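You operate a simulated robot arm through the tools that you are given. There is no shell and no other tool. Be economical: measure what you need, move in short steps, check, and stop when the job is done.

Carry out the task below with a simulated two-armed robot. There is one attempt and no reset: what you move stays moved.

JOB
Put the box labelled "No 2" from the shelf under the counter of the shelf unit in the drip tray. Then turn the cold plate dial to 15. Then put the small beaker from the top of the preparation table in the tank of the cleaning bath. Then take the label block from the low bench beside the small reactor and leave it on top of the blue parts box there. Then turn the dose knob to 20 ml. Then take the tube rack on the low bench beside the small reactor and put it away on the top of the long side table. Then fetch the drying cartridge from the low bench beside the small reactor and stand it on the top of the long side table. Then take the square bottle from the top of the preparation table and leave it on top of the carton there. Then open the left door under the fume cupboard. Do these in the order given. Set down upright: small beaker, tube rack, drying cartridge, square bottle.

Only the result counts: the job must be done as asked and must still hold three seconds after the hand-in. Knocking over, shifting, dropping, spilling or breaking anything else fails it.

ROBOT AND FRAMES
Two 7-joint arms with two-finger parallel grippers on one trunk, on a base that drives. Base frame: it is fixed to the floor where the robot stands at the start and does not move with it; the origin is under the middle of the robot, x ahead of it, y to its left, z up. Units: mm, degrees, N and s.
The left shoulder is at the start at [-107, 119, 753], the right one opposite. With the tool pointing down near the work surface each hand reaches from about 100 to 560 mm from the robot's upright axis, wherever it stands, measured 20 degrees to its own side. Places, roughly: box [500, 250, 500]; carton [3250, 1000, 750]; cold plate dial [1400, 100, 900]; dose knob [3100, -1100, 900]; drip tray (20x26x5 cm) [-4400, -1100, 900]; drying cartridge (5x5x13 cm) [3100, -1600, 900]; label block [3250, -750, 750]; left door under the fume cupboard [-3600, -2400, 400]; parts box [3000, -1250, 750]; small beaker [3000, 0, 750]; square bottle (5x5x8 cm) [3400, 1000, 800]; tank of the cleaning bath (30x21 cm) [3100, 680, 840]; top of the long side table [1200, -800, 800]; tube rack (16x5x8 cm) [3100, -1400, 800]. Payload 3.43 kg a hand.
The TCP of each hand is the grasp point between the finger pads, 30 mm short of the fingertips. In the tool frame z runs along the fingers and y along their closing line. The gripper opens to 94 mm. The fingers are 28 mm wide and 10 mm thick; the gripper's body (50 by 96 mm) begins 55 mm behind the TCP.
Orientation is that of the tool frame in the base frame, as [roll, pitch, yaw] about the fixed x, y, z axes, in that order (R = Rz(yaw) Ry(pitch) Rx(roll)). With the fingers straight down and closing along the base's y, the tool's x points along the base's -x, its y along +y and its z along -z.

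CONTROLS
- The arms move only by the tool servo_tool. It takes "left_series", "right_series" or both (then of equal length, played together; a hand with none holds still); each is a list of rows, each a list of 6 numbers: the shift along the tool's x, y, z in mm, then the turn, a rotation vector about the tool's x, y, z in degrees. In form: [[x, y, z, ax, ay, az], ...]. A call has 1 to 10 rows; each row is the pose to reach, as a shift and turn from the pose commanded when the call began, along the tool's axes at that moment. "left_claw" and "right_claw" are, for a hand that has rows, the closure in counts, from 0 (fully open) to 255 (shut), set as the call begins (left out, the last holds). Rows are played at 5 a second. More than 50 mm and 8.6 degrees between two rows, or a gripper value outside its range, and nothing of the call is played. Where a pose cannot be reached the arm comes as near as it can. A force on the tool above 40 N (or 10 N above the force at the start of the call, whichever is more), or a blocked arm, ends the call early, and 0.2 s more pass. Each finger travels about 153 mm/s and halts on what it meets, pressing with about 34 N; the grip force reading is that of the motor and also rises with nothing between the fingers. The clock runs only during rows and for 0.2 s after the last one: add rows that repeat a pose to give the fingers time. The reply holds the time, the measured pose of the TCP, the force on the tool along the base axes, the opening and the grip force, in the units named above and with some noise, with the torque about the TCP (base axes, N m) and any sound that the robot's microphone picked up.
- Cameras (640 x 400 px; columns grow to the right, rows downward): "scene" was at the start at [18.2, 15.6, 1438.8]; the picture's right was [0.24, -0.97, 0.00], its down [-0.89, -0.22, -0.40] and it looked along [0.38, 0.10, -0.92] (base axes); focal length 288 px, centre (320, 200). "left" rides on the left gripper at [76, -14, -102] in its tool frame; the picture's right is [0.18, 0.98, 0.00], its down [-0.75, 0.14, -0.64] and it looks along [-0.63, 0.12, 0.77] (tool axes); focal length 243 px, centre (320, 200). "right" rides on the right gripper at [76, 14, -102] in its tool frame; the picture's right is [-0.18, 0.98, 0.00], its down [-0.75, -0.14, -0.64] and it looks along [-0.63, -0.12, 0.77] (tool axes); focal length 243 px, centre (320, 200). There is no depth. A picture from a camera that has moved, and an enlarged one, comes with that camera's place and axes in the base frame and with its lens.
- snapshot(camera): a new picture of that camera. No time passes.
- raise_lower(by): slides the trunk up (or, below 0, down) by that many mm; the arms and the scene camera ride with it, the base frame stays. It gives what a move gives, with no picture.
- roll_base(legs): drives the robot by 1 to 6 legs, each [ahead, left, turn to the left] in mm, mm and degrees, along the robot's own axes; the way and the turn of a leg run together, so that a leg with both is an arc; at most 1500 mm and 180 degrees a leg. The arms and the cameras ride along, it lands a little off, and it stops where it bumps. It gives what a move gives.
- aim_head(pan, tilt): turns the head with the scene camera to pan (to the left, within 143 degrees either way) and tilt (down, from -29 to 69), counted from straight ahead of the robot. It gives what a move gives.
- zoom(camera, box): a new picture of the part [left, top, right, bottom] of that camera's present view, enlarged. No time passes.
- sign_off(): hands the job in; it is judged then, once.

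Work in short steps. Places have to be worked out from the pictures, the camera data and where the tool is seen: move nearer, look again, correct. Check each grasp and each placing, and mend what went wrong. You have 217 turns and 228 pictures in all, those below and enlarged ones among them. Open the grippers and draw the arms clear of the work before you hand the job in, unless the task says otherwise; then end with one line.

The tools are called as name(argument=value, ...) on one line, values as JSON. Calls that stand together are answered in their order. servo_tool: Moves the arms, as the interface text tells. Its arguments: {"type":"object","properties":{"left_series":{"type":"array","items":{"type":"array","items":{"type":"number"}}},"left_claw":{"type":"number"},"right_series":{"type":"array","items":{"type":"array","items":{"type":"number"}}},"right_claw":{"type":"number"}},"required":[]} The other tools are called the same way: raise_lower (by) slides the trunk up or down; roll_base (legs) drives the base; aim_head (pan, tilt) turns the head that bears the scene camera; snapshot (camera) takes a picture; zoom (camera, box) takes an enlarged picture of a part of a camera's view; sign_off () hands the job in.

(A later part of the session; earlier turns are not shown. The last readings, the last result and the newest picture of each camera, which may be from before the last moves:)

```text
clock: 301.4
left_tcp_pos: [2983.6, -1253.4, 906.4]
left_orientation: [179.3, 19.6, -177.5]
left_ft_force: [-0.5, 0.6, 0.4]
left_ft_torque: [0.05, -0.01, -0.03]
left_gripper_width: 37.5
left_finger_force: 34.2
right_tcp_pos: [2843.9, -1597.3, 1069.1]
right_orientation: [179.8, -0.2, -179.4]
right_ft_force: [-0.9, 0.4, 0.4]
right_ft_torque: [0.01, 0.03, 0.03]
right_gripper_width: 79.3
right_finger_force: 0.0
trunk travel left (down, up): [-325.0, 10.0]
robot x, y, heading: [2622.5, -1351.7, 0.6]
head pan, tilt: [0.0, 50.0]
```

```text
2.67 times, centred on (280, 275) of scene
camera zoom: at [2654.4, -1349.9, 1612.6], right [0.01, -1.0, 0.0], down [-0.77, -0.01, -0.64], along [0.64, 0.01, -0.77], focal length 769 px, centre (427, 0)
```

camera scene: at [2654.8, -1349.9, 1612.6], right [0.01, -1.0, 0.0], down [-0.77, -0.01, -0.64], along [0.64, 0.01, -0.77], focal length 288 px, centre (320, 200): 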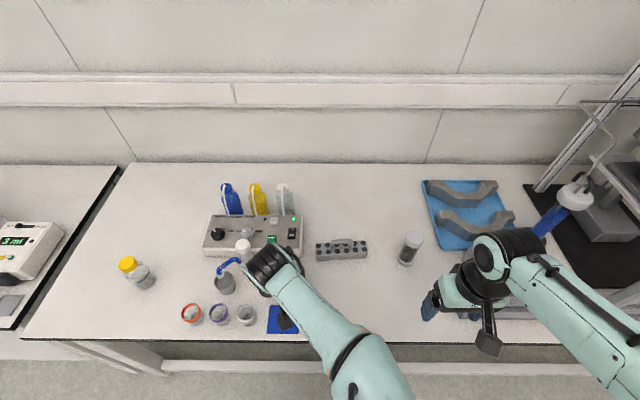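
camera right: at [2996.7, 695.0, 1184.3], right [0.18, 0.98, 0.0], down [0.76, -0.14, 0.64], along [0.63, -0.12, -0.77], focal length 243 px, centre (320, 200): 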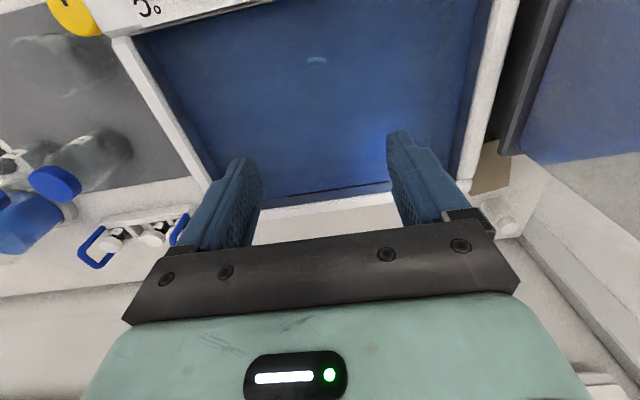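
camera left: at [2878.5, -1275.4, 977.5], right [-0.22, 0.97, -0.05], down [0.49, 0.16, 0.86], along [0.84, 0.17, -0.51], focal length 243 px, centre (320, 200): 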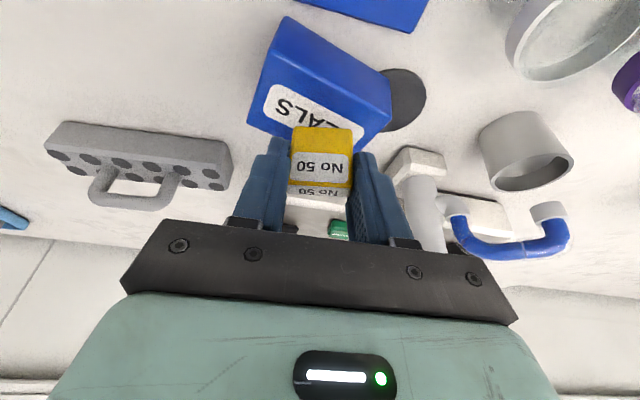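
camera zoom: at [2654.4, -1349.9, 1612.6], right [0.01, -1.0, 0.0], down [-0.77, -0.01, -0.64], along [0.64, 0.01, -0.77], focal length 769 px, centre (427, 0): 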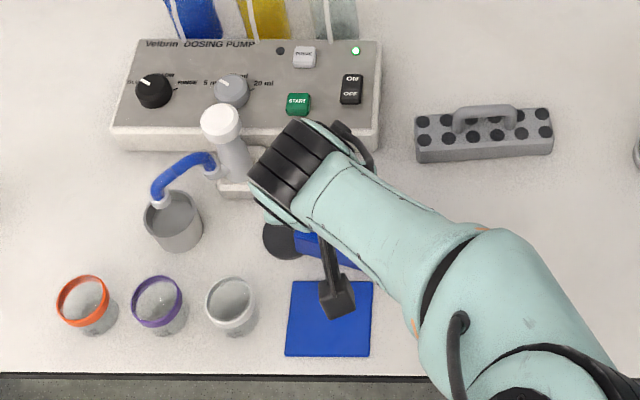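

Aligned over the box's centre. I lower gently until it touches.

servo_tool(left_series=[[2, -2, 5.5, 0, 0, 0], [4, -2, 11, 0, 0, 0], [5, -2, 14, 0, 0, 0], [6, -2, 17, 0, 0, 0], [7, -2, 20, 0, 0, 0]])

snapshot(camera="left")

```text
clock: 302.3
left_tcp_pos: [2986.2, -1256.9, 893.9]
left_orientation: [179.3, 20.4, -177.4]
left_ft_force: [-5.3, -1.8, 22.2]
left_ft_torque: [0.39, 0.15, 0.1]
left_gripper_width: 37.9
left_finger_force: 34.0
right_tcp_pos: [2842.9, -1596.4, 1070.0]
right_orientation: [179.9, -0.2, -179.5]
right_ft_force: [-1.3, 0.2, 0.6]
right_ft_torque: [-0.02, -0.02, 0.0]
right_gripper_width: 79.3
right_finger_force: 0.1
trunk travel left (down, up): [-325.0, 10.0]
robot x, y, heading: [2620.8, -1347.3, 0.3]
head pan, tilt: [0.0, 50.0]
stopped in row 4 (left hand): the force on the tool passed its limit at 44 N (the readings are from after the stop); the commanded pose is now the measured one
```

```text
115 pictures are left
camera left: at [2878.2, -1278.2, 963.8], right [-0.22, 0.97, -0.05], down [0.48, 0.16, 0.87], along [0.85, 0.17, -0.5], focal length 243 px, centre (320, 200)
```

left: 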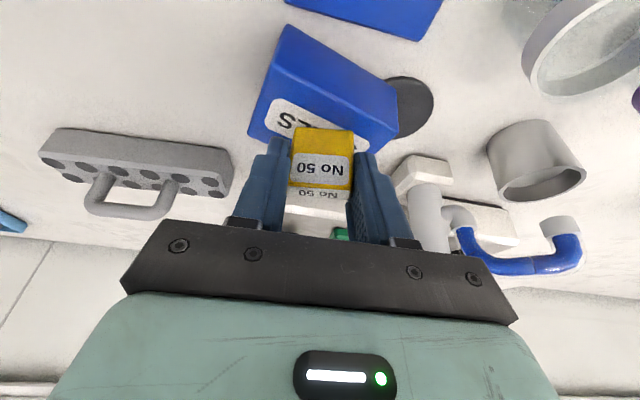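

Contact made. I relieve slightly and release.

servo_tool(left_series=[[-0.7, 0, -2, 0, 0.8, 0], [-0.7, 0, -2, 0, 0.8, 0]])

servo_tool(left_series=[[0, 0, 0, 0, 0, 0], [0, 0, 0, 0, 0, 0]], left_claw=110)

servo_tool(left_series=[[0, 0, -15, 0, 0, 0], [0, 0, -40, 0, 0, 0], [0, 0, -80, 0, 0, 0], [0, 0, -120, 0, 0, 0]])

snapshot(camera="left")

```text
clock: 302.9
left_tcp_pos: [2985.6, -1256.8, 894.5]
left_orientation: [179.3, 19.2, -177.3]
left_ft_force: [0.5, -0.8, 9.9]
left_ft_torque: [0.12, -0.08, 0.0]
left_gripper_width: 37.3
left_finger_force: 34.0
right_tcp_pos: [2843.2, -1596.1, 1068.8]
right_orientation: [179.8, -0.2, -179.5]
right_ft_force: [0.5, -0.3, -0.8]
right_ft_torque: [-0.03, 0.01, 0.0]
right_gripper_width: 79.2
right_finger_force: 0.1
trunk travel left (down, up): [-325.0, 10.0]
robot x, y, heading: [2616.5, -1350.4, 0.5]
head pan, tilt: [0.0, 50.0]
```

```text
clock: 303.5
left_tcp_pos: [2984.6, -1257.2, 894.3]
left_orientation: [179.3, 19.2, -177.2]
left_ft_force: [-1.0, -0.3, -0.6]
left_ft_torque: [0.02, 0.01, -0.03]
left_gripper_width: 53.6
left_finger_force: 0.1
right_tcp_pos: [2843.5, -1596.4, 1070.6]
right_orientation: [179.8, -0.3, -179.4]
right_ft_force: [-0.4, 0.9, -0.8]
right_ft_torque: [0.01, -0.03, 0.01]
right_gripper_width: 79.1
right_finger_force: 0.0
trunk travel left (down, up): [-325.0, 10.0]
robot x, y, heading: [2623.2, -1351.3, 0.6]
head pan, tilt: [0.0, 50.0]
```

```text
clock: 304.5
left_tcp_pos: [2945.4, -1253.7, 1004.8]
left_orientation: [179.5, 18.8, -176.4]
left_ft_force: [0.6, -0.1, -0.6]
left_ft_torque: [-0.02, 0.03, -0.02]
left_gripper_width: 53.6
left_finger_force: 0.1
right_tcp_pos: [2843.0, -1596.7, 1069.4]
right_orientation: [179.7, -0.3, -179.4]
right_ft_force: [0.2, 0.4, 0.2]
right_ft_torque: [0.02, 0.0, -0.04]
right_gripper_width: 79.3
right_finger_force: 0.0
trunk travel left (down, up): [-325.0, 10.0]
robot x, y, heading: [2619.6, -1351.8, 0.3]
head pan, tilt: [0.0, 50.0]
```

```text
114 pictures are left
camera left: at [2840.6, -1276.5, 1077.0], right [-0.24, 0.97, -0.05], down [0.5, 0.17, 0.85], along [0.83, 0.18, -0.52], focal length 243 px, centre (320, 200)
```

left: 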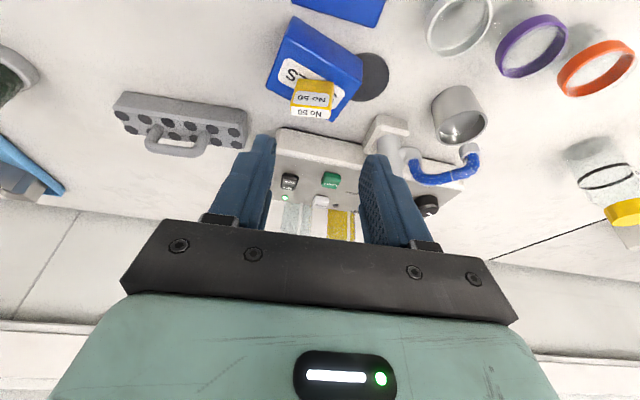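

The block is on the parts box. Next the dose knob; I look closely at the pump panel.

zoom(camera="scene", box=[195, 200, 295, 265])

```text
6.15 times, centred on (245, 232) of scene
camera zoom: at [2654.3, -1349.7, 1612.6], right [0.01, -1.0, 0.0], down [-0.77, -0.01, -0.64], along [0.64, 0.01, -0.77], focal length 1776 px, centre (782, 0)
```

zoom: 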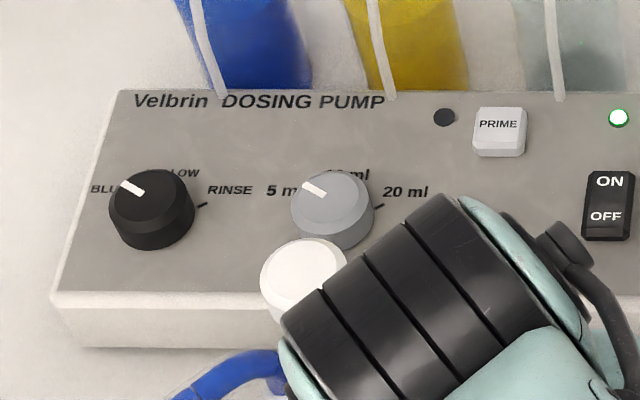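

The dose knob is the grey one; its pointer is at 5 ml and 20 ml is to the right. I straighten the left hand and reposition so it can reach the knob vertically.

servo_tool(left_series=[[0, 0, -10, 0, 5, 1], [0, 0, -20, 0, 10, 2], [0, 0, -20, 0, 15, 3], [0, 0, -20, 0, 18.8, 3.6]])

roll_base(legs=[[30, 45, 0]])

snapshot(camera="left")

zoom(camera="scene", box=[180, 190, 340, 310])

```text
clock: 305.5
left_tcp_pos: [2939.1, -1259.4, 1024.9]
left_orientation: [178.7, 0.2, 179.4]
left_ft_force: [-0.5, 0.6, 0.9]
left_ft_torque: [0.01, 0.0, 0.01]
left_gripper_width: 53.6
left_finger_force: 0.1
right_tcp_pos: [2843.9, -1596.7, 1069.3]
right_orientation: [179.8, -0.3, -179.3]
right_ft_force: [0.4, 0.1, -0.2]
right_ft_torque: [0.01, 0.01, 0.0]
right_gripper_width: 79.1
right_finger_force: 0.0
trunk travel left (down, up): [-325.0, 10.0]
robot x, y, heading: [2628.2, -1353.1, 0.6]
head pan, tilt: [0.0, 50.0]
```

```text
clock: 306.6
left_tcp_pos: [2968.1, -1214.4, 1025.4]
left_orientation: [178.6, 0.4, 179.4]
left_ft_force: [-0.1, -0.6, -0.5]
left_ft_torque: [0.03, 0.02, -0.03]
left_gripper_width: 53.6
left_finger_force: 0.0
right_tcp_pos: [2873.7, -1550.4, 1069.1]
right_orientation: [179.8, -0.3, -179.4]
right_ft_force: [0.3, 0.4, 0.5]
right_ft_torque: [-0.02, -0.02, -0.01]
right_gripper_width: 79.1
right_finger_force: 0.1
trunk travel left (down, up): [-325.0, 10.0]
robot x, y, heading: [2653.1, -1304.5, 0.5]
head pan, tilt: [0.0, 50.0]
```

```text
112 pictures are left
camera left: at [2890.3, -1231.0, 1127.6], right [-0.17, 0.98, 0.02], down [0.75, 0.12, 0.65], along [0.64, 0.13, -0.76], focal length 243 px, centre (320, 200)
```

left: 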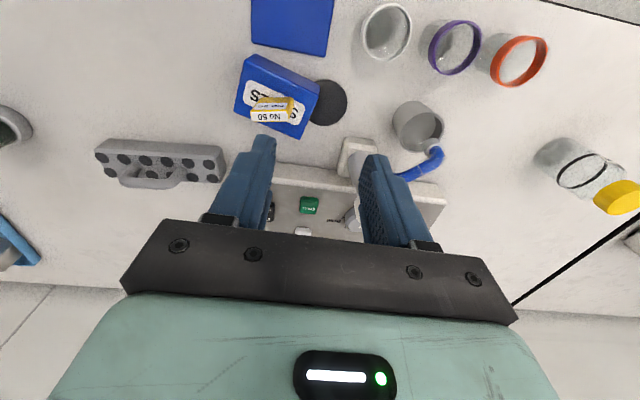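

```text
3.33 times, centred on (260, 250) of scene
camera zoom: at [2683.9, -1304.4, 1612.5], right [0.01, -1.0, 0.0], down [-0.77, -0.01, -0.64], along [0.64, 0.01, -0.77], focal length 962 px, centre (520, 33)
```

zoom: 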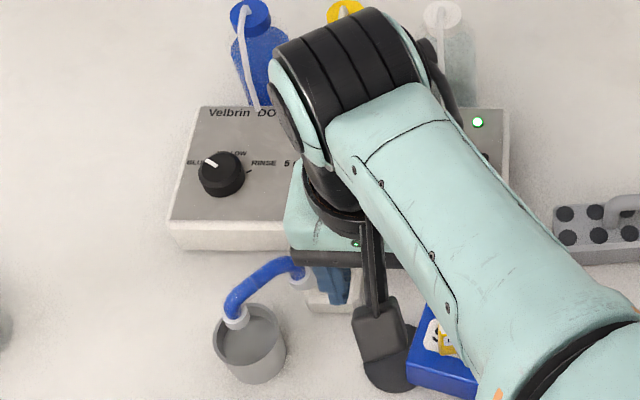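

I move the left hand up and over so its camera sees the knob.

servo_tool(left_series=[[0, 40, -20, 0, 0, 0], [-25, 75, -30, 0, 0, 0], [-60, 95, -30, 0, 0, 0], [-100, 95, -30, 0, 0, 0]], left_claw=60)

snapshot(camera="left")

```text
clock: 307.6
left_tcp_pos: [3070.4, -1121.8, 1057.8]
left_orientation: [178.8, 0.4, 179.4]
left_ft_force: [-0.2, 0.6, -0.2]
left_ft_torque: [0.0, 0.04, 0.03]
left_gripper_width: 72.2
left_finger_force: 0.1
right_tcp_pos: [2873.5, -1550.3, 1069.4]
right_orientation: [179.7, -0.4, -179.4]
right_ft_force: [0.4, -0.2, -0.3]
right_ft_torque: [-0.02, 0.05, -0.03]
right_gripper_width: 79.4
right_finger_force: 0.0
trunk travel left (down, up): [-325.0, 10.0]
robot x, y, heading: [2649.2, -1305.6, 0.7]
head pan, tilt: [0.0, 50.0]
```

```text
110 pictures are left
camera left: at [2993.2, -1137.9, 1160.2], right [-0.17, 0.98, 0.02], down [0.75, 0.12, 0.65], along [0.64, 0.13, -0.76], focal length 243 px, centre (320, 200)
```

left: 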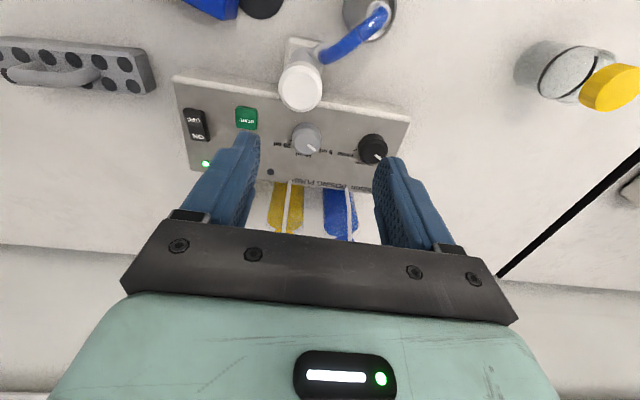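

zoom(camera="left", box=[240, 50, 420, 190])

```text
2.86 times, centred on (330, 120) of left
camera zoom: at [2993.2, -1137.9, 1160.2], right [-0.17, 0.98, 0.02], down [0.75, 0.12, 0.65], along [0.64, 0.13, -0.76], focal length 693 px, centre (291, 429)
```

zoom: 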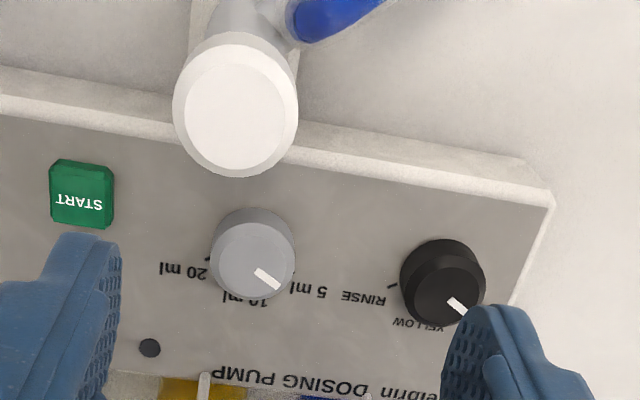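

Marks sit at about 30° (5 ml), 90° (10 ml) and 150° (20 ml), so a clockwise turn of roughly 117° is needed. The knob is at (3128, −1125), top z≈893. I pre-rotate −58° above it.

servo_tool(left_series=[[-8, 0, 0, 0, 0, -8.3], [-16, -1, 0, 0, 0, -16.6], [-24, -1, 0, 0, 0, -24.9], [-32, -2, 0, 0, 0, -33.2], [-40, -2, 0, 0, 0, -41.5], [-48, -2, 0, 0, 0, -49.8], [-58, -3, 0, 0, 0, -58]], left_claw=100)

snapshot(camera="left")

```text
clock: 309.1
left_tcp_pos: [3012.6, -1078.1, 1042.2]
left_orientation: [-179.9, 1.3, -123.5]
left_ft_force: [-0.2, -0.8, 0.0]
left_ft_torque: [-0.02, 0.01, -0.05]
left_gripper_width: 57.0
left_finger_force: 0.0
left hand out of reach, approached as far as the arm can: row 5, 6, 7
right_tcp_pos: [2872.3, -1551.1, 1069.6]
right_orientation: [180.0, -0.2, -179.3]
right_ft_force: [0.3, 0.1, -0.4]
right_ft_torque: [0.01, -0.03, 0.04]
right_gripper_width: 79.2
right_finger_force: 0.0
trunk travel left (down, up): [-325.0, 10.0]
robot x, y, heading: [2652.7, -1309.1, 0.6]
head pan, tilt: [0.0, 50.0]
```

```text
108 pictures are left
camera left: at [2980.6, -1151.9, 1142.9], right [-0.92, 0.39, -0.01], down [0.29, 0.7, 0.66], along [0.26, 0.61, -0.75], focal length 243 px, centre (320, 200)
```

left: 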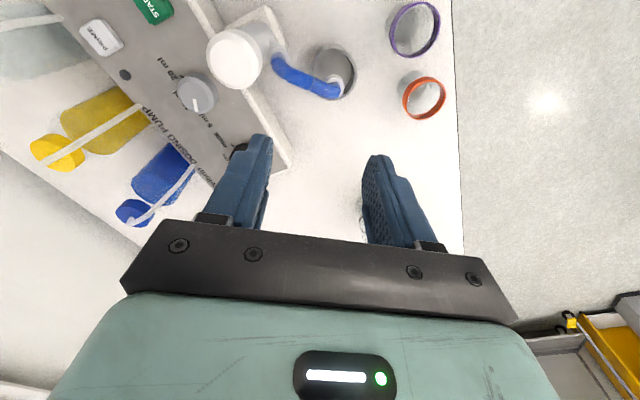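

The arm ran short of reach at that height. I go lower, still above the tap's cap (z≈950), and move over the knob.

servo_tool(left_series=[[0, 0, 30, 0, 0, 0], [-2, -15, 50, 0, 0, 0], [-9, -45, 52, 0, 0, 0], [-16, -80, 54, 0, 0, 0], [-24.5, -122, 54, 0, 0, 0], [-24.5, -122, 54, 0, 0, 0]])

snapshot(camera="left")

```text
clock: 310.6
left_tcp_pos: [3015.9, -1067.9, 990.7]
left_orientation: [179.6, 1.3, -122.8]
left_ft_force: [-0.3, -0.1, -0.3]
left_ft_torque: [-0.01, -0.02, 0.0]
left_gripper_width: 57.3
left_finger_force: 0.1
left hand out of reach, approached as far as the arm can: row 1, 2, 3, 4, 5, 6
right_tcp_pos: [2872.8, -1551.2, 1070.1]
right_orientation: [179.8, -0.3, -179.4]
right_ft_force: [-0.4, 0.8, -1.0]
right_ft_torque: [0.0, -0.02, 0.02]
right_gripper_width: 79.0
right_finger_force: 0.0
trunk travel left (down, up): [-325.0, 10.0]
robot x, y, heading: [2648.6, -1309.0, 0.4]
head pan, tilt: [0.0, 50.0]
```

```text
107 pictures are left
camera left: at [2985.1, -1142.2, 1091.9], right [-0.93, 0.38, 0.0], down [0.28, 0.7, 0.66], along [0.25, 0.61, -0.75], focal length 243 px, centre (320, 200)
```

left: 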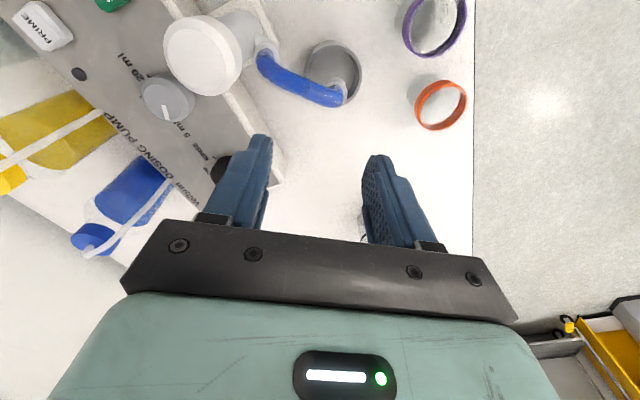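

That orientation is the limit, so I'll turn in two strokes from the neutral angle instead. I rotate back first.

servo_tool(left_series=[[0, 0, -5, 0, 0, 8.2], [0, 0, -10, 0, 0, 16.4], [0, 0, -10, 0, 0, 24.6], [0, 0, -10, 0, 0, 32.8], [0, 0, -10, 0, 0, 41], [0, 0, -10, 0, 0, 49.2], [0, 0, -10, 0, 0, 57.2], [0, 0, -10, 0, 0, 57.2]])

```text
clock: 312.4
left_tcp_pos: [3016.4, -1068.8, 1002.3]
left_orientation: [178.6, 0.4, -179.8]
left_ft_force: [-0.4, 0.0, 0.1]
left_ft_torque: [-0.03, -0.05, 0.02]
left_gripper_width: 57.5
left_finger_force: 0.1
right_tcp_pos: [2873.4, -1550.4, 1069.2]
right_orientation: [179.7, -0.2, -179.5]
right_ft_force: [-1.3, 0.8, 0.6]
right_ft_torque: [-0.06, 0.0, 0.0]
right_gripper_width: 79.1
right_finger_force: 0.0
trunk travel left (down, up): [-325.0, 10.0]
robot x, y, heading: [2645.2, -1307.2, 0.8]
head pan, tilt: [0.0, 50.0]
```

Neutral again. Now I move over the knob at (3128, −1125).

servo_tool(left_series=[[-35, -10, 0, 0, 0, 0], [-70, -30, 0, 0, 0, 0], [-100, -45, 5, 0, 0, 0], [-112, -56, 10, 0, 0, 0], [-112, -56, 10, 0, 0, 0]])

snapshot(camera="left")

```text
clock: 313.6
left_tcp_pos: [3108.9, -1115.6, 1002.3]
left_orientation: [178.7, 0.6, -180.0]
left_ft_force: [-1.1, 0.2, 0.9]
left_ft_torque: [0.01, 0.01, 0.01]
left_gripper_width: 57.4
left_finger_force: 0.1
left hand out of reach, approached as far as the arm can: row 3, 4, 5
right_tcp_pos: [2873.7, -1550.9, 1070.9]
right_orientation: [179.8, -0.2, -179.5]
right_ft_force: [-0.5, -0.4, 0.1]
right_ft_torque: [0.0, 0.03, 0.02]
right_gripper_width: 79.3
right_finger_force: 0.0
trunk travel left (down, up): [-325.0, 10.0]
robot x, y, heading: [2651.5, -1307.2, 0.8]
head pan, tilt: [0.0, 50.0]
```

```text
106 pictures are left
camera left: at [3030.7, -1132.0, 1104.1], right [-0.19, 0.98, 0.02], down [0.75, 0.13, 0.65], along [0.64, 0.14, -0.76], focal length 243 px, centre (320, 200)
```

left: 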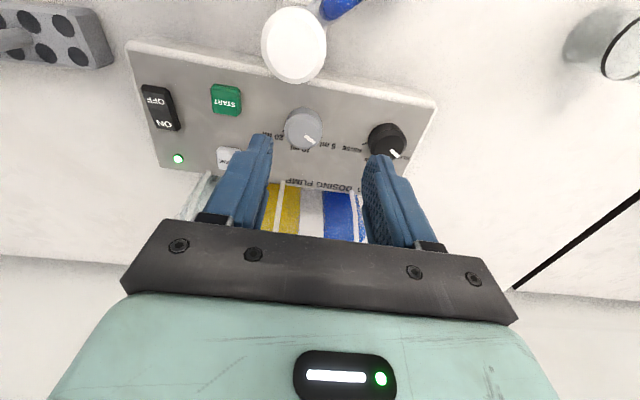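

A little lower gives the needed reach, and the cap is already clear behind. I descend and centre on the knob.

servo_tool(left_series=[[0, 0, 15, 0, 0, 0], [0, -5, 32, 0, 0, 0], [-10, -9, 40, 0, 0, 0], [-19, -9, 50, 0, 0, 0], [-19, -9, 50, 0, 0, 0]])

snapshot(camera="left")

```text
clock: 314.8
left_tcp_pos: [3106.1, -1133.6, 954.1]
left_orientation: [178.7, 0.3, -179.8]
left_ft_force: [1.2, -0.8, -0.8]
left_ft_torque: [0.02, 0.03, 0.03]
left_gripper_width: 57.1
left_finger_force: 0.0
left hand out of reach, approached as far as the arm can: row 1, 2, 3, 4, 5
right_tcp_pos: [2873.3, -1550.4, 1069.4]
right_orientation: [179.9, -0.2, -179.4]
right_ft_force: [0.2, -0.3, 0.1]
right_ft_torque: [0.03, 0.01, 0.0]
right_gripper_width: 79.3
right_finger_force: 0.1
trunk travel left (down, up): [-325.0, 10.0]
robot x, y, heading: [2647.3, -1308.5, 0.7]
head pan, tilt: [0.0, 50.0]
```

```text
105 pictures are left
camera left: at [3028.6, -1151.1, 1056.0], right [-0.19, 0.98, 0.02], down [0.75, 0.13, 0.65], along [0.64, 0.14, -0.76], focal length 243 px, centre (320, 200)
```

left: 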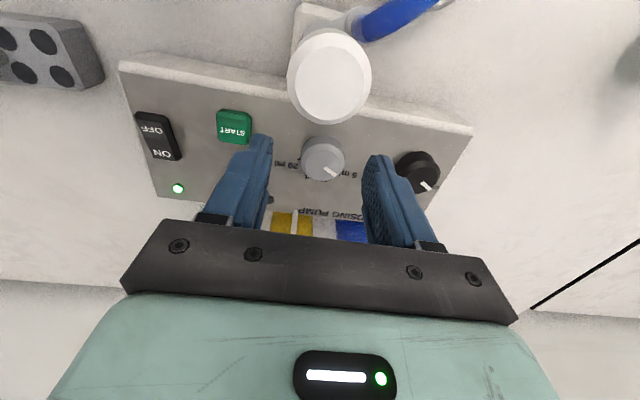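

The arm stops short about 20 mm, so I nudge the base 25 mm forward.

roll_base(legs=[[25, 9, -0.6]])

zoom(camera="left", box=[220, 60, 460, 250])

```text
clock: 315.6
left_tcp_pos: [3130.5, -1130.5, 954.3]
left_orientation: [178.6, 0.5, 179.7]
left_ft_force: [-0.4, 0.0, -0.1]
left_ft_torque: [0.04, -0.01, 0.03]
left_gripper_width: 57.3
left_finger_force: 0.0
right_tcp_pos: [2892.3, -1544.6, 1069.2]
right_orientation: [179.8, -0.2, 179.9]
right_ft_force: [0.2, -0.4, -0.3]
right_ft_torque: [0.0, -0.02, 0.0]
right_gripper_width: 79.3
right_finger_force: 0.1
trunk travel left (down, up): [-325.0, 10.0]
robot x, y, heading: [2671.5, -1295.0, 0.1]
head pan, tilt: [0.0, 50.0]
```

```text
2.11 times, centred on (340, 155) of left
camera zoom: at [3052.8, -1146.7, 1056.0], right [-0.18, 0.98, 0.02], down [0.75, 0.12, 0.65], along [0.64, 0.13, -0.76], focal length 511 px, centre (278, 295)
```

zoom: 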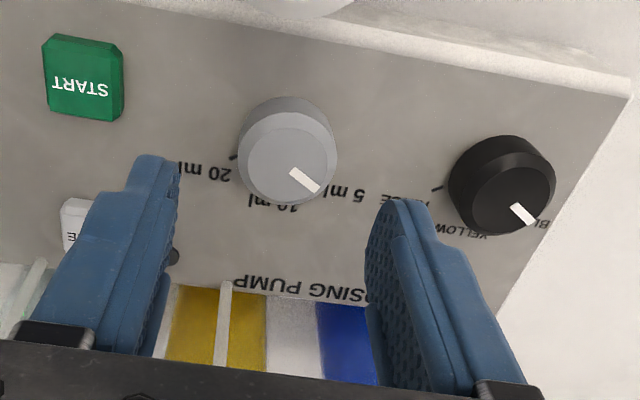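

The knob lies straight beneath the hand. I descend to z≈912 and close on it.

servo_tool(left_series=[[0, 4, 15, 0, 0, 0], [0, 4, 30, 0, 0, 0], [0, 4, 41, 0, 0, 0], [0, 4, 41, 0, 0, 0]])

zoom(camera="left", box=[220, 60, 460, 250])

```text
clock: 316.6
left_tcp_pos: [3134.8, -1138.9, 931.5]
left_orientation: [178.7, 0.5, 179.4]
left_ft_force: [-0.1, 0.1, -0.3]
left_ft_torque: [0.0, -0.01, -0.03]
left_gripper_width: 57.3
left_finger_force: 0.0
left hand out of reach, approached as far as the arm can: row 1, 2, 3, 4
right_tcp_pos: [2895.0, -1544.7, 1069.4]
right_orientation: [179.9, -0.3, 179.9]
right_ft_force: [1.5, 0.1, 0.6]
right_ft_torque: [0.01, 0.0, 0.03]
right_gripper_width: 79.3
right_finger_force: 0.1
trunk travel left (down, up): [-325.0, 10.0]
robot x, y, heading: [2671.8, -1297.6, -0.1]
head pan, tilt: [0.0, 50.0]
```

```text
2.11 times, centred on (340, 155) of left
camera zoom: at [3059.0, -1156.2, 1033.6], right [-0.18, 0.98, 0.02], down [0.75, 0.12, 0.65], along [0.64, 0.13, -0.76], focal length 511 px, centre (278, 295)
```

zoom: 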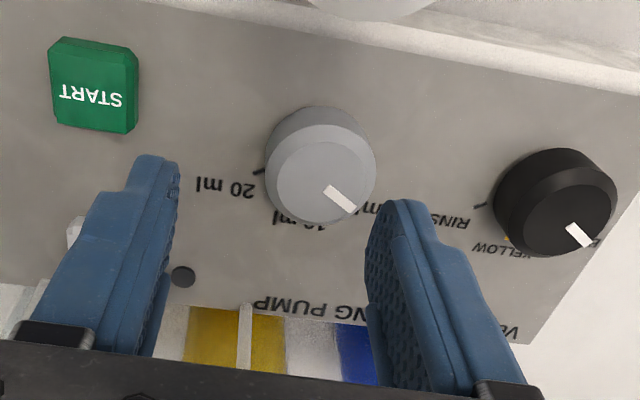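

The left arm is caught at a joint limit here, so I'll use the right arm, which has a good clockwise range. I withdraw the left hand up, back and left, then shift the base left.

servo_tool(left_series=[[0, 0, -30, 0, 0, 0], [0, 0, -60, 0, 0, 0], [0, 0, -85, 0, 0, 0], [40, 20, -90, 0, 0, 0], [80, 50, -90, 0, 0, 0], [120, 80, -90, 0, 0, 0], [160, 110, -90, 0, 0, 0], [200, 140, -90, 0, 0, 0], [240, 160, -90, 0, 0, 0]])

roll_base(legs=[[-25, 270, 0]])

servo_tool(right_series=[[-40, 15, 20, 0, 0, 0], [-80, 30, 40, 0, 0, 0], [-110, 45, 60, 0, 0, 0], [-140, 60, 60, 0, 0, 0]], right_claw=100)

snapshot(camera="right")

snapshot(camera="scene")

```text
clock: 318.6
left_tcp_pos: [2897.7, -979.6, 1020.1]
left_orientation: [178.8, 0.4, 179.5]
left_ft_force: [-0.9, 0.1, -0.2]
left_ft_torque: [0.0, -0.01, -0.03]
left_gripper_width: 56.9
left_finger_force: 0.1
right_tcp_pos: [2894.8, -1544.8, 1069.4]
right_orientation: [179.9, -0.3, 180.0]
right_ft_force: [0.6, -0.1, 0.1]
right_ft_torque: [0.01, -0.02, 0.0]
right_gripper_width: 79.2
right_finger_force: 0.1
trunk travel left (down, up): [-325.0, 10.0]
robot x, y, heading: [2671.4, -1295.7, -0.2]
head pan, tilt: [0.0, 50.0]
```

```text
clock: 321.5
left_tcp_pos: [2872.7, -714.3, 1019.5]
left_orientation: [178.7, 0.5, 179.6]
left_ft_force: [-0.3, 0.5, 0.0]
left_ft_torque: [-0.02, 0.0, 0.05]
left_gripper_width: 57.0
left_finger_force: 0.1
right_tcp_pos: [2869.1, -1277.1, 1069.9]
right_orientation: [179.7, -0.3, -179.9]
right_ft_force: [-0.3, 0.6, 0.7]
right_ft_torque: [0.01, -0.01, 0.0]
right_gripper_width: 79.2
right_finger_force: 0.0
trunk travel left (down, up): [-325.0, 10.0]
robot x, y, heading: [2647.2, -1029.8, 0.0]
head pan, tilt: [0.0, 50.0]
```

```text
clock: 322.5
left_tcp_pos: [2874.6, -713.0, 1019.1]
left_orientation: [178.7, 0.3, 179.6]
left_ft_force: [0.3, 0.6, 1.7]
left_ft_torque: [-0.01, 0.0, 0.0]
left_gripper_width: 57.2
left_finger_force: 0.1
right_tcp_pos: [3009.8, -1216.9, 1011.5]
right_orientation: [179.9, -0.3, 179.9]
right_ft_force: [0.3, 0.1, -0.3]
right_ft_torque: [0.04, 0.02, -0.03]
right_gripper_width: 57.0
right_finger_force: 0.1
trunk travel left (down, up): [-325.0, 10.0]
robot x, y, heading: [2649.7, -1028.5, 0.3]
head pan, tilt: [0.0, 50.0]
```

```text
102 pictures are left
camera right: at [2935.1, -1203.3, 1115.6], right [0.18, 0.98, 0.0], down [0.76, -0.14, 0.64], along [0.63, -0.12, -0.77], focal length 243 px, centre (320, 200)
```

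right: 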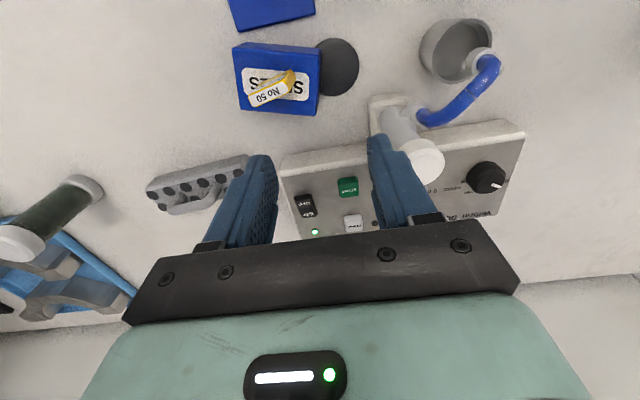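

```text
101 pictures are left
camera scene: at [2683.9, -1028.7, 1612.6], right [0.0, -1.0, 0.0], down [-0.77, 0.0, -0.64], along [0.64, 0.0, -0.77], focal length 288 px, centre (320, 200)
```

scene: 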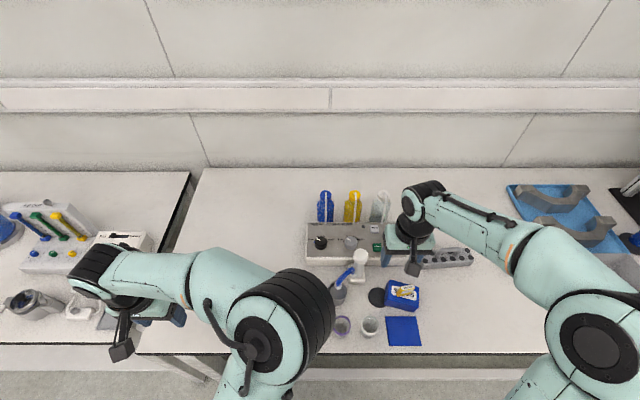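

I move the right hand over the knob.

servo_tool(right_series=[[-40, 10, 0, 0, 0, 0], [-80, 30, 0, 0, 0, 0], [-110, 60, 5, 0, 0, 0], [-120, 91, 10, 0, 0, 0], [-120, 91, 10, 0, 0, 0]])

zoom(camera="right", box=[200, 50, 440, 250])

```text
clock: 323.7
left_tcp_pos: [2873.3, -713.9, 1020.2]
left_orientation: [178.7, 0.4, 179.6]
left_ft_force: [0.4, -0.2, -0.2]
left_ft_torque: [-0.04, -0.02, 0.03]
left_gripper_width: 57.3
left_finger_force: 0.0
right_tcp_pos: [3129.9, -1125.0, 999.2]
right_orientation: [179.9, -0.3, -180.0]
right_ft_force: [1.4, 0.4, 0.3]
right_ft_torque: [0.04, 0.02, 0.04]
right_gripper_width: 57.3
right_finger_force: 0.0
trunk travel left (down, up): [-325.0, 10.0]
robot x, y, heading: [2650.6, -1029.3, 0.0]
head pan, tilt: [0.0, 50.0]
```

```text
2.00 times, centred on (320, 150) of right
camera zoom: at [3055.7, -1112.0, 1102.5], right [0.18, 0.98, 0.0], down [0.76, -0.14, 0.64], along [0.63, -0.12, -0.77], focal length 485 px, centre (320, 300)
```

zoom: 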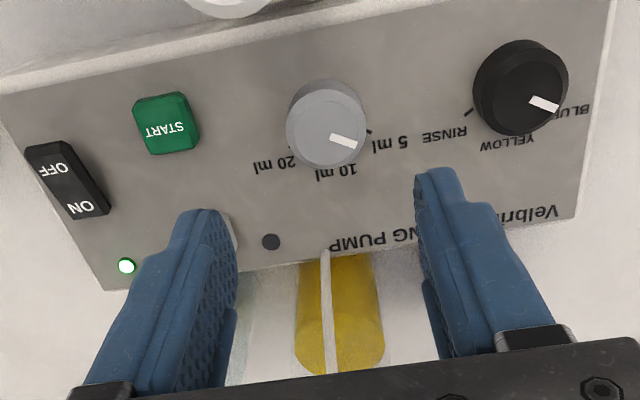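

Well placed. I descend around the knob.

servo_tool(right_series=[[-2, 1, 30, 0, 0, 0], [-2, 1, 60, 0, 0, 0], [-2, 1, 86, 0, 0, 0], [-2, 1, 86, 0, 0, 0]])

zoom(camera="right", box=[200, 50, 440, 250])

```text
clock: 324.7
left_tcp_pos: [2872.4, -713.8, 1020.8]
left_orientation: [178.7, 0.4, 179.6]
left_ft_force: [-0.4, 0.0, 0.1]
left_ft_torque: [0.02, 0.01, -0.01]
left_gripper_width: 57.1
left_finger_force: 0.2
right_tcp_pos: [3133.0, -1124.9, 912.8]
right_orientation: [179.9, -0.4, -179.9]
right_ft_force: [-0.2, -0.5, 0.7]
right_ft_torque: [0.01, -0.01, 0.02]
right_gripper_width: 57.2
right_finger_force: 0.1
trunk travel left (down, up): [-325.0, 10.0]
robot x, y, heading: [2646.7, -1029.9, -0.0]
head pan, tilt: [0.0, 50.0]
```

```text
2.00 times, centred on (320, 150) of right
camera zoom: at [3057.3, -1111.9, 1017.2], right [0.18, 0.98, 0.0], down [0.76, -0.14, 0.64], along [0.63, -0.12, -0.77], focal length 485 px, centre (320, 300)
```

zoom: 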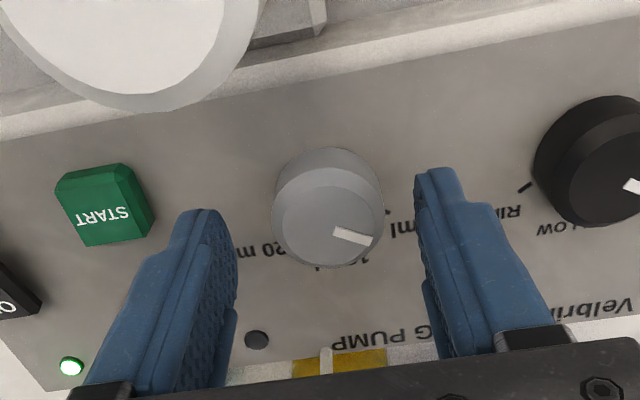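

The fingertips only just reach the knob top, so I lower 10 mm more and grip.

servo_tool(right_series=[[0, 0, 5, 0, 0, 0], [0, 0, 9, 0, 0, 0], [0, 0, 9, 0, 0, 0]])

servo_tool(right_series=[[0, 0, 0, 0, 0, 0], [0, 0, 0, 0, 0, 0], [0, 0, 0, 0, 0, 0]], right_claw=255)

zoom(camera="right", box=[200, 50, 440, 250])

```text
clock: 325.5
left_tcp_pos: [2873.1, -713.5, 1020.1]
left_orientation: [178.7, 0.4, 179.6]
left_ft_force: [0.1, 0.1, -0.5]
left_ft_torque: [0.01, 0.01, 0.01]
left_gripper_width: 57.3
left_finger_force: 0.1
right_tcp_pos: [3131.0, -1124.4, 904.4]
right_orientation: [179.8, -0.4, -179.9]
right_ft_force: [0.8, 0.3, -0.2]
right_ft_torque: [-0.01, -0.01, 0.02]
right_gripper_width: 57.2
right_finger_force: 0.0
trunk travel left (down, up): [-325.0, 10.0]
robot x, y, heading: [2647.7, -1031.9, -0.2]
head pan, tilt: [0.0, 50.0]
```

```text
clock: 326.3
left_tcp_pos: [2873.8, -713.3, 1020.0]
left_orientation: [178.9, 0.4, 179.6]
left_ft_force: [0.1, 0.0, -0.2]
left_ft_torque: [0.0, 0.0, 0.0]
left_gripper_width: 57.1
left_finger_force: 0.1
right_tcp_pos: [3131.1, -1123.7, 904.0]
right_orientation: [179.7, -0.2, -180.0]
right_ft_force: [0.5, 5.2, -3.4]
right_ft_torque: [0.41, -0.39, -0.06]
right_gripper_width: 37.5
right_finger_force: 44.8
trunk travel left (down, up): [-325.0, 10.0]
robot x, y, heading: [2650.2, -1024.8, -0.1]
head pan, tilt: [0.0, 50.0]
```

```text
2.00 times, centred on (320, 150) of right
camera zoom: at [3056.5, -1110.5, 1008.3], right [0.18, 0.98, 0.0], down [0.76, -0.14, 0.64], along [0.63, -0.11, -0.77], focal length 485 px, centre (320, 300)
```

zoom: 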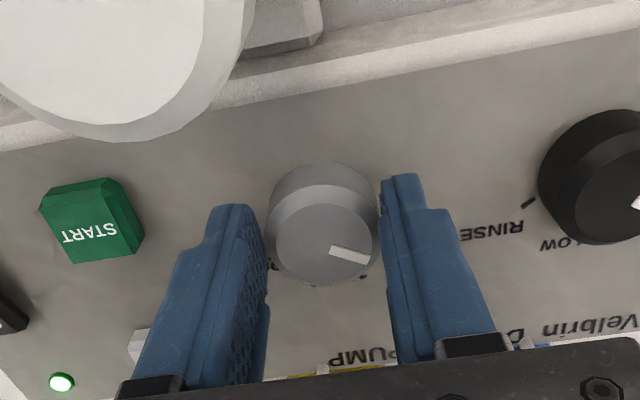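

Gripped. I turn clockwise 84° in one stroke.

servo_tool(right_series=[[0, 0, 0, 0, 0, 8.4], [0, 0, 0, 0, 0, 16.8], [0, 0, 0, 0, 0, 25.2], [0, 0, 0, 0, 0, 33.6], [0, 0, 0, 0, 0, 42], [0, 0, 0, 0, 0, 50.4], [0, 0, 0, 0, 0, 58.8], [0, 0, 0, 0, 0, 67.2], [0, 0, 0, 0, 0, 75.6], [0, 0, 0, 0, 0, 84]])

servo_tool(right_series=[[0, 0, 0, 0, 0, 0], [0, 0, 0, 0, 0, 0]], right_claw=100)

servo_tool(right_series=[[0, 0, -25, 0, 0, 0], [0, 0, -50, 0, 0, 0]])

snapshot(camera="right")

```text
clock: 328.1
left_tcp_pos: [2875.1, -713.0, 1020.0]
left_orientation: [178.7, 0.4, 179.7]
left_ft_force: [-0.8, -0.8, -1.0]
left_ft_torque: [0.01, -0.06, -0.01]
left_gripper_width: 57.1
left_finger_force: 0.0
right_tcp_pos: [3135.4, -1117.6, 903.1]
right_orientation: [179.1, -0.4, 115.8]
right_ft_force: [9.9, 8.7, -8.7]
right_ft_torque: [-0.42, -0.82, 0.08]
right_gripper_width: 37.6
right_finger_force: 45.2
trunk travel left (down, up): [-325.0, 10.0]
robot x, y, heading: [2649.8, -1028.8, 0.0]
head pan, tilt: [0.0, 50.0]
stopped in row 8 (right hand): the force on the tool passed its limit at 41 N (the readings are from after the stop); the commanded pose is now the measured one
```

```text
clock: 328.7
left_tcp_pos: [2873.7, -713.7, 1020.2]
left_orientation: [178.7, 0.4, 179.5]
left_ft_force: [-0.3, 0.0, -0.1]
left_ft_torque: [0.05, 0.0, -0.01]
left_gripper_width: 57.3
left_finger_force: 0.1
right_tcp_pos: [3133.0, -1120.1, 904.9]
right_orientation: [179.6, -0.5, 115.4]
right_ft_force: [-0.5, -0.1, 0.7]
right_ft_torque: [-0.01, -0.02, 0.01]
right_gripper_width: 57.1
right_finger_force: 0.1
trunk travel left (down, up): [-325.0, 10.0]
robot x, y, heading: [2648.4, -1028.7, 0.2]
head pan, tilt: [0.0, 50.0]
```

```text
clock: 329.3
left_tcp_pos: [2873.0, -713.2, 1020.0]
left_orientation: [178.7, 0.4, 179.6]
left_ft_force: [0.8, 0.4, 0.2]
left_ft_torque: [0.0, 0.0, -0.01]
left_gripper_width: 57.3
left_finger_force: 0.2
right_tcp_pos: [3132.3, -1119.1, 954.6]
right_orientation: [179.4, -0.5, 115.6]
right_ft_force: [-0.2, 0.2, 0.2]
right_ft_torque: [-0.04, 0.02, 0.01]
right_gripper_width: 57.1
right_finger_force: 0.1
trunk travel left (down, up): [-325.0, 10.0]
robot x, y, heading: [2648.5, -1028.2, -0.1]
head pan, tilt: [0.0, 50.0]
```

```text
97 pictures are left
camera right: at [3112.7, -1045.5, 1059.5], right [0.97, 0.26, 0.01], down [0.2, -0.75, 0.63], along [0.17, -0.61, -0.77], focal length 243 px, centre (320, 200)
```

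right: 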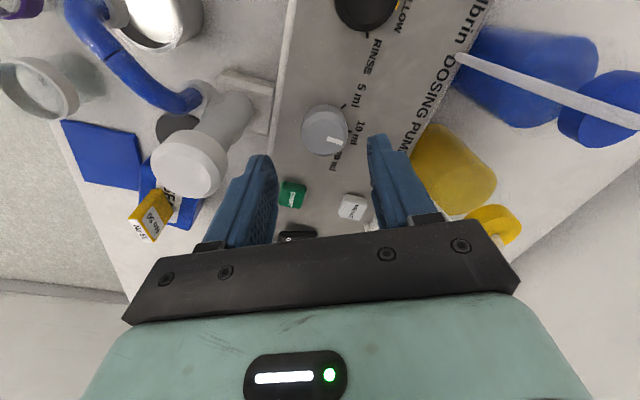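

It turned about 64°, and the pointer is now near 10 ml. I rotate the hand back, re-centre and take the second stroke.

zoom(camera="right", box=[260, 70, 400, 190])

servo_tool(right_series=[[0, 0, 0, 0, 0, -8.4], [0, 0, 0, 0, 0, -16.8], [0, 0, 0, 0, 0, -25.2], [0, 0, 0, 0, 0, -33.6], [0, 0, 0, 0, 0, -42], [0, 0, 0, 0, 0, -50.4], [0, 0, 0, 0, 0, -58.8], [0, 0, 0, 0, 0, -64.4], [0, 0, 0, 0, 0, -64.4]])

zoom(camera="right", box=[220, 50, 440, 210])

```text
3.33 times, centred on (330, 130) of right
camera zoom: at [3112.7, -1045.5, 1059.5], right [0.97, 0.26, 0.01], down [0.2, -0.75, 0.63], along [0.17, -0.61, -0.77], focal length 809 px, centre (287, 433)
```

zoom: 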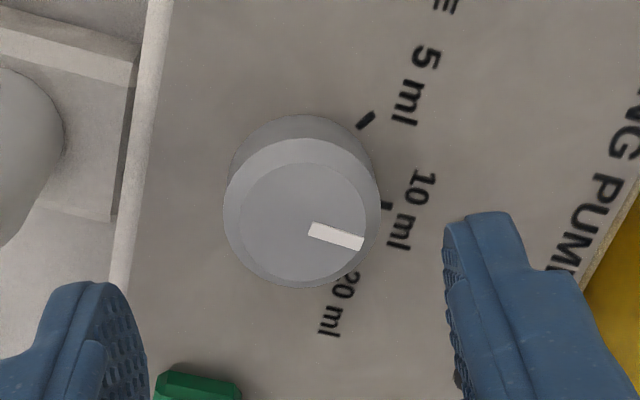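

```text
clock: 331.3
left_tcp_pos: [2873.0, -713.5, 1020.8]
left_orientation: [178.8, 0.5, 179.7]
left_ft_force: [-0.1, -0.3, 0.2]
left_ft_torque: [0.02, 0.01, 0.0]
left_gripper_width: 57.2
left_finger_force: 0.0
right_tcp_pos: [3132.9, -1120.3, 954.9]
right_orientation: [179.3, 0.4, -179.9]
right_ft_force: [0.5, 0.7, 0.3]
right_ft_torque: [-0.02, -0.01, -0.01]
right_gripper_width: 57.2
right_finger_force: 0.0
trunk travel left (down, up): [-325.0, 10.0]
robot x, y, heading: [2651.4, -1032.9, -0.0]
head pan, tilt: [0.0, 50.0]
```

```text
2.50 times, centred on (330, 130) of right
camera zoom: at [3056.7, -1108.3, 1058.9], right [0.18, 0.98, 0.01], down [0.75, -0.15, 0.64], along [0.64, -0.11, -0.76], focal length 606 px, centre (295, 375)
```

zoom: 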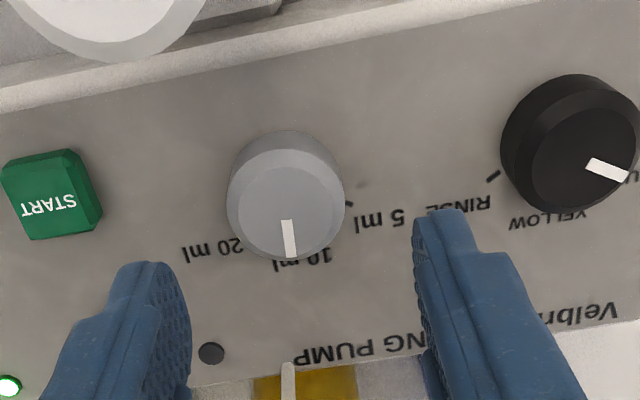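

The pointer is at about 93° (10 ml), so another 57° is needed. I re-centre, lower, and grip again.

servo_tool(right_series=[[-2, -3, 25, 0, 0, 0], [-2, -3, 51, 0, 0, 0], [-2, -3, 51, 0, 0, 0]])

servo_tool(right_series=[[0, 0, 0, 0, 0, 0], [0, 0, 0, 0, 0, 0], [0, 0, 0, 0, 0, 8], [0, 0, 0, 0, 0, 16], [0, 0, 0, 0, 0, 24], [0, 0, 0, 0, 0, 32], [0, 0, 0, 0, 0, 40], [0, 0, 0, 0, 0, 48], [0, 0, 0, 0, 0, 56], [0, 0, 0, 0, 0, 58]], right_claw=255)

servo_tool(right_series=[[0, 0, 0, 0, 0, 0], [0, 0, 0, 0, 0, 0], [0, 0, -25, 0, 0, 0], [0, 0, -50, 0, 0, 0], [0, 0, -50, 0, 0, -8], [0, 0, -50, 0, 0, -16], [0, 0, -50, 0, 0, -24]], right_claw=100)

zoom(camera="right", box=[240, 50, 420, 190])

```text
clock: 332.1
left_tcp_pos: [2873.3, -712.5, 1020.3]
left_orientation: [178.7, 0.3, 179.7]
left_ft_force: [0.6, -0.2, 0.0]
left_ft_torque: [0.0, 0.01, 0.0]
left_gripper_width: 57.2
left_finger_force: 0.1
right_tcp_pos: [3134.6, -1123.3, 903.7]
right_orientation: [179.4, 0.3, 179.9]
right_ft_force: [0.0, -0.5, 0.1]
right_ft_torque: [-0.01, 0.02, -0.01]
right_gripper_width: 57.4
right_finger_force: 0.1
trunk travel left (down, up): [-325.0, 10.0]
robot x, y, heading: [2650.4, -1029.7, -0.2]
head pan, tilt: [0.0, 50.0]
```

```text
clock: 334.3
left_tcp_pos: [2874.6, -711.7, 1019.3]
left_orientation: [178.8, 0.4, 179.7]
left_ft_force: [-0.5, 0.3, 0.1]
left_ft_torque: [0.0, 0.02, 0.01]
left_gripper_width: 57.3
left_finger_force: 0.0
right_tcp_pos: [3136.2, -1120.6, 903.4]
right_orientation: [179.4, -0.5, 122.0]
right_ft_force: [8.1, 12.3, -6.7]
right_ft_torque: [0.41, 0.07, 0.89]
right_gripper_width: 37.5
right_finger_force: 44.6
trunk travel left (down, up): [-325.0, 10.0]
robot x, y, heading: [2650.9, -1032.7, 0.1]
head pan, tilt: [0.0, 50.0]
```

```text
clock: 335.9
left_tcp_pos: [2872.8, -713.0, 1021.0]
left_orientation: [178.7, 0.5, 179.7]
left_ft_force: [-0.4, -0.3, -0.4]
left_ft_torque: [0.0, -0.03, 0.0]
left_gripper_width: 57.2
left_finger_force: 0.1
right_tcp_pos: [3134.7, -1123.0, 955.0]
right_orientation: [179.3, -0.1, 146.1]
right_ft_force: [-0.3, -0.9, -0.5]
right_ft_torque: [-0.02, 0.02, -0.03]
right_gripper_width: 57.1
right_finger_force: 0.0
trunk travel left (down, up): [-325.0, 10.0]
robot x, y, heading: [2650.7, -1034.9, -0.4]
head pan, tilt: [0.0, 50.0]
```

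```text
2.86 times, centred on (330, 120) of right
camera zoom: at [3079.8, -1070.9, 1058.1], right [0.7, 0.71, 0.01], down [0.54, -0.55, 0.64], along [0.46, -0.44, -0.77], focal length 693 px, centre (291, 429)
```

zoom: 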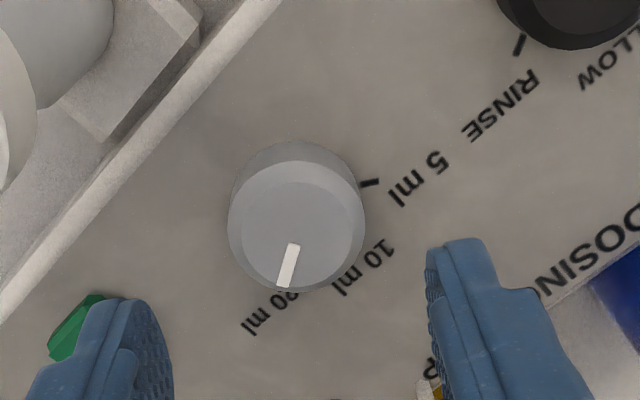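

The pointer is at about 150°, on the 20 ml mark. Item 5 done. I withdraw the right hand, turning it to yaw 90 for the tube rack, and drive right.

servo_tool(right_series=[[0, 0, -35, 0, 0, 0], [0, 0, -70, 0, 0, 0], [33, -22, -70, 0, 0, 8], [66, -45, -70, 0, 0, 16], [99, -67, -70, 0, 0, 24], [124, -84, -70, 0, 0, 32], [124, -84, -70, 0, 0, 40], [124, -84, -70, 0, 0, 48], [124, -84, -70, 0, 0, 56]], right_claw=0)

roll_base(legs=[[0, -270, 0]])

snapshot(camera="right")

snapshot(camera="scene")

```text
clock: 337.9
left_tcp_pos: [2873.4, -712.9, 1019.5]
left_orientation: [178.7, 0.5, 179.6]
left_ft_force: [0.6, -1.3, -0.1]
left_ft_torque: [0.01, -0.02, -0.02]
left_gripper_width: 57.3
left_finger_force: 0.0
right_tcp_pos: [2984.9, -1124.3, 1022.3]
right_orientation: [179.7, -0.6, 89.8]
right_ft_force: [0.1, -0.3, 0.1]
right_ft_torque: [-0.02, -0.02, 0.01]
right_gripper_width: 94.0
right_finger_force: 0.0
trunk travel left (down, up): [-325.0, 10.0]
robot x, y, heading: [2648.6, -1029.9, 0.1]
head pan, tilt: [0.0, 50.0]
```

```text
clock: 340.9
left_tcp_pos: [2873.6, -982.6, 1020.3]
left_orientation: [178.6, 0.5, 179.9]
left_ft_force: [-0.2, -0.6, -0.8]
left_ft_torque: [0.0, 0.0, 0.02]
left_gripper_width: 57.4
left_finger_force: 0.0
right_tcp_pos: [2984.9, -1393.0, 1022.5]
right_orientation: [179.7, -0.8, 90.0]
right_ft_force: [-0.6, 0.5, -0.1]
right_ft_torque: [0.01, -0.01, 0.0]
right_gripper_width: 93.9
right_finger_force: 0.1
trunk travel left (down, up): [-325.0, 10.0]
robot x, y, heading: [2647.8, -1299.2, 0.5]
head pan, tilt: [0.0, 50.0]
```

```text
93 pictures are left
camera right: at [2999.9, -1319.0, 1127.8], right [0.98, -0.18, 0.0], down [-0.14, -0.76, 0.63], along [-0.11, -0.62, -0.77], focal length 243 px, centre (320, 200)
```

right: 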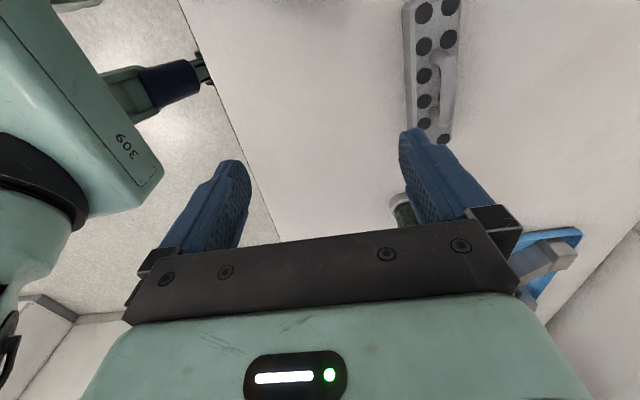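

```text
92 pictures are left
camera scene: at [2683.4, -1298.6, 1612.6], right [0.0, -1.0, 0.0], down [-0.77, 0.0, -0.64], along [0.64, 0.0, -0.77], focal length 288 px, centre (320, 200)
```

scene: 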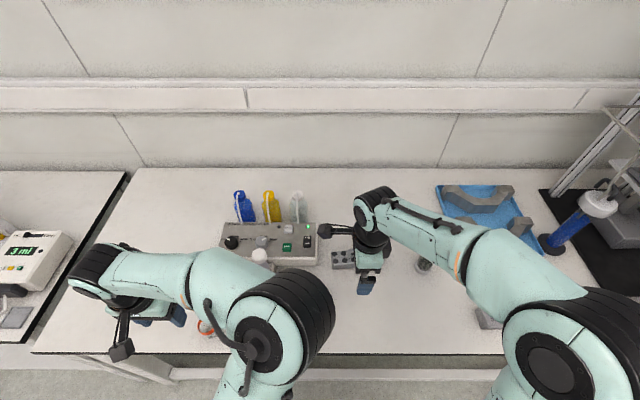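

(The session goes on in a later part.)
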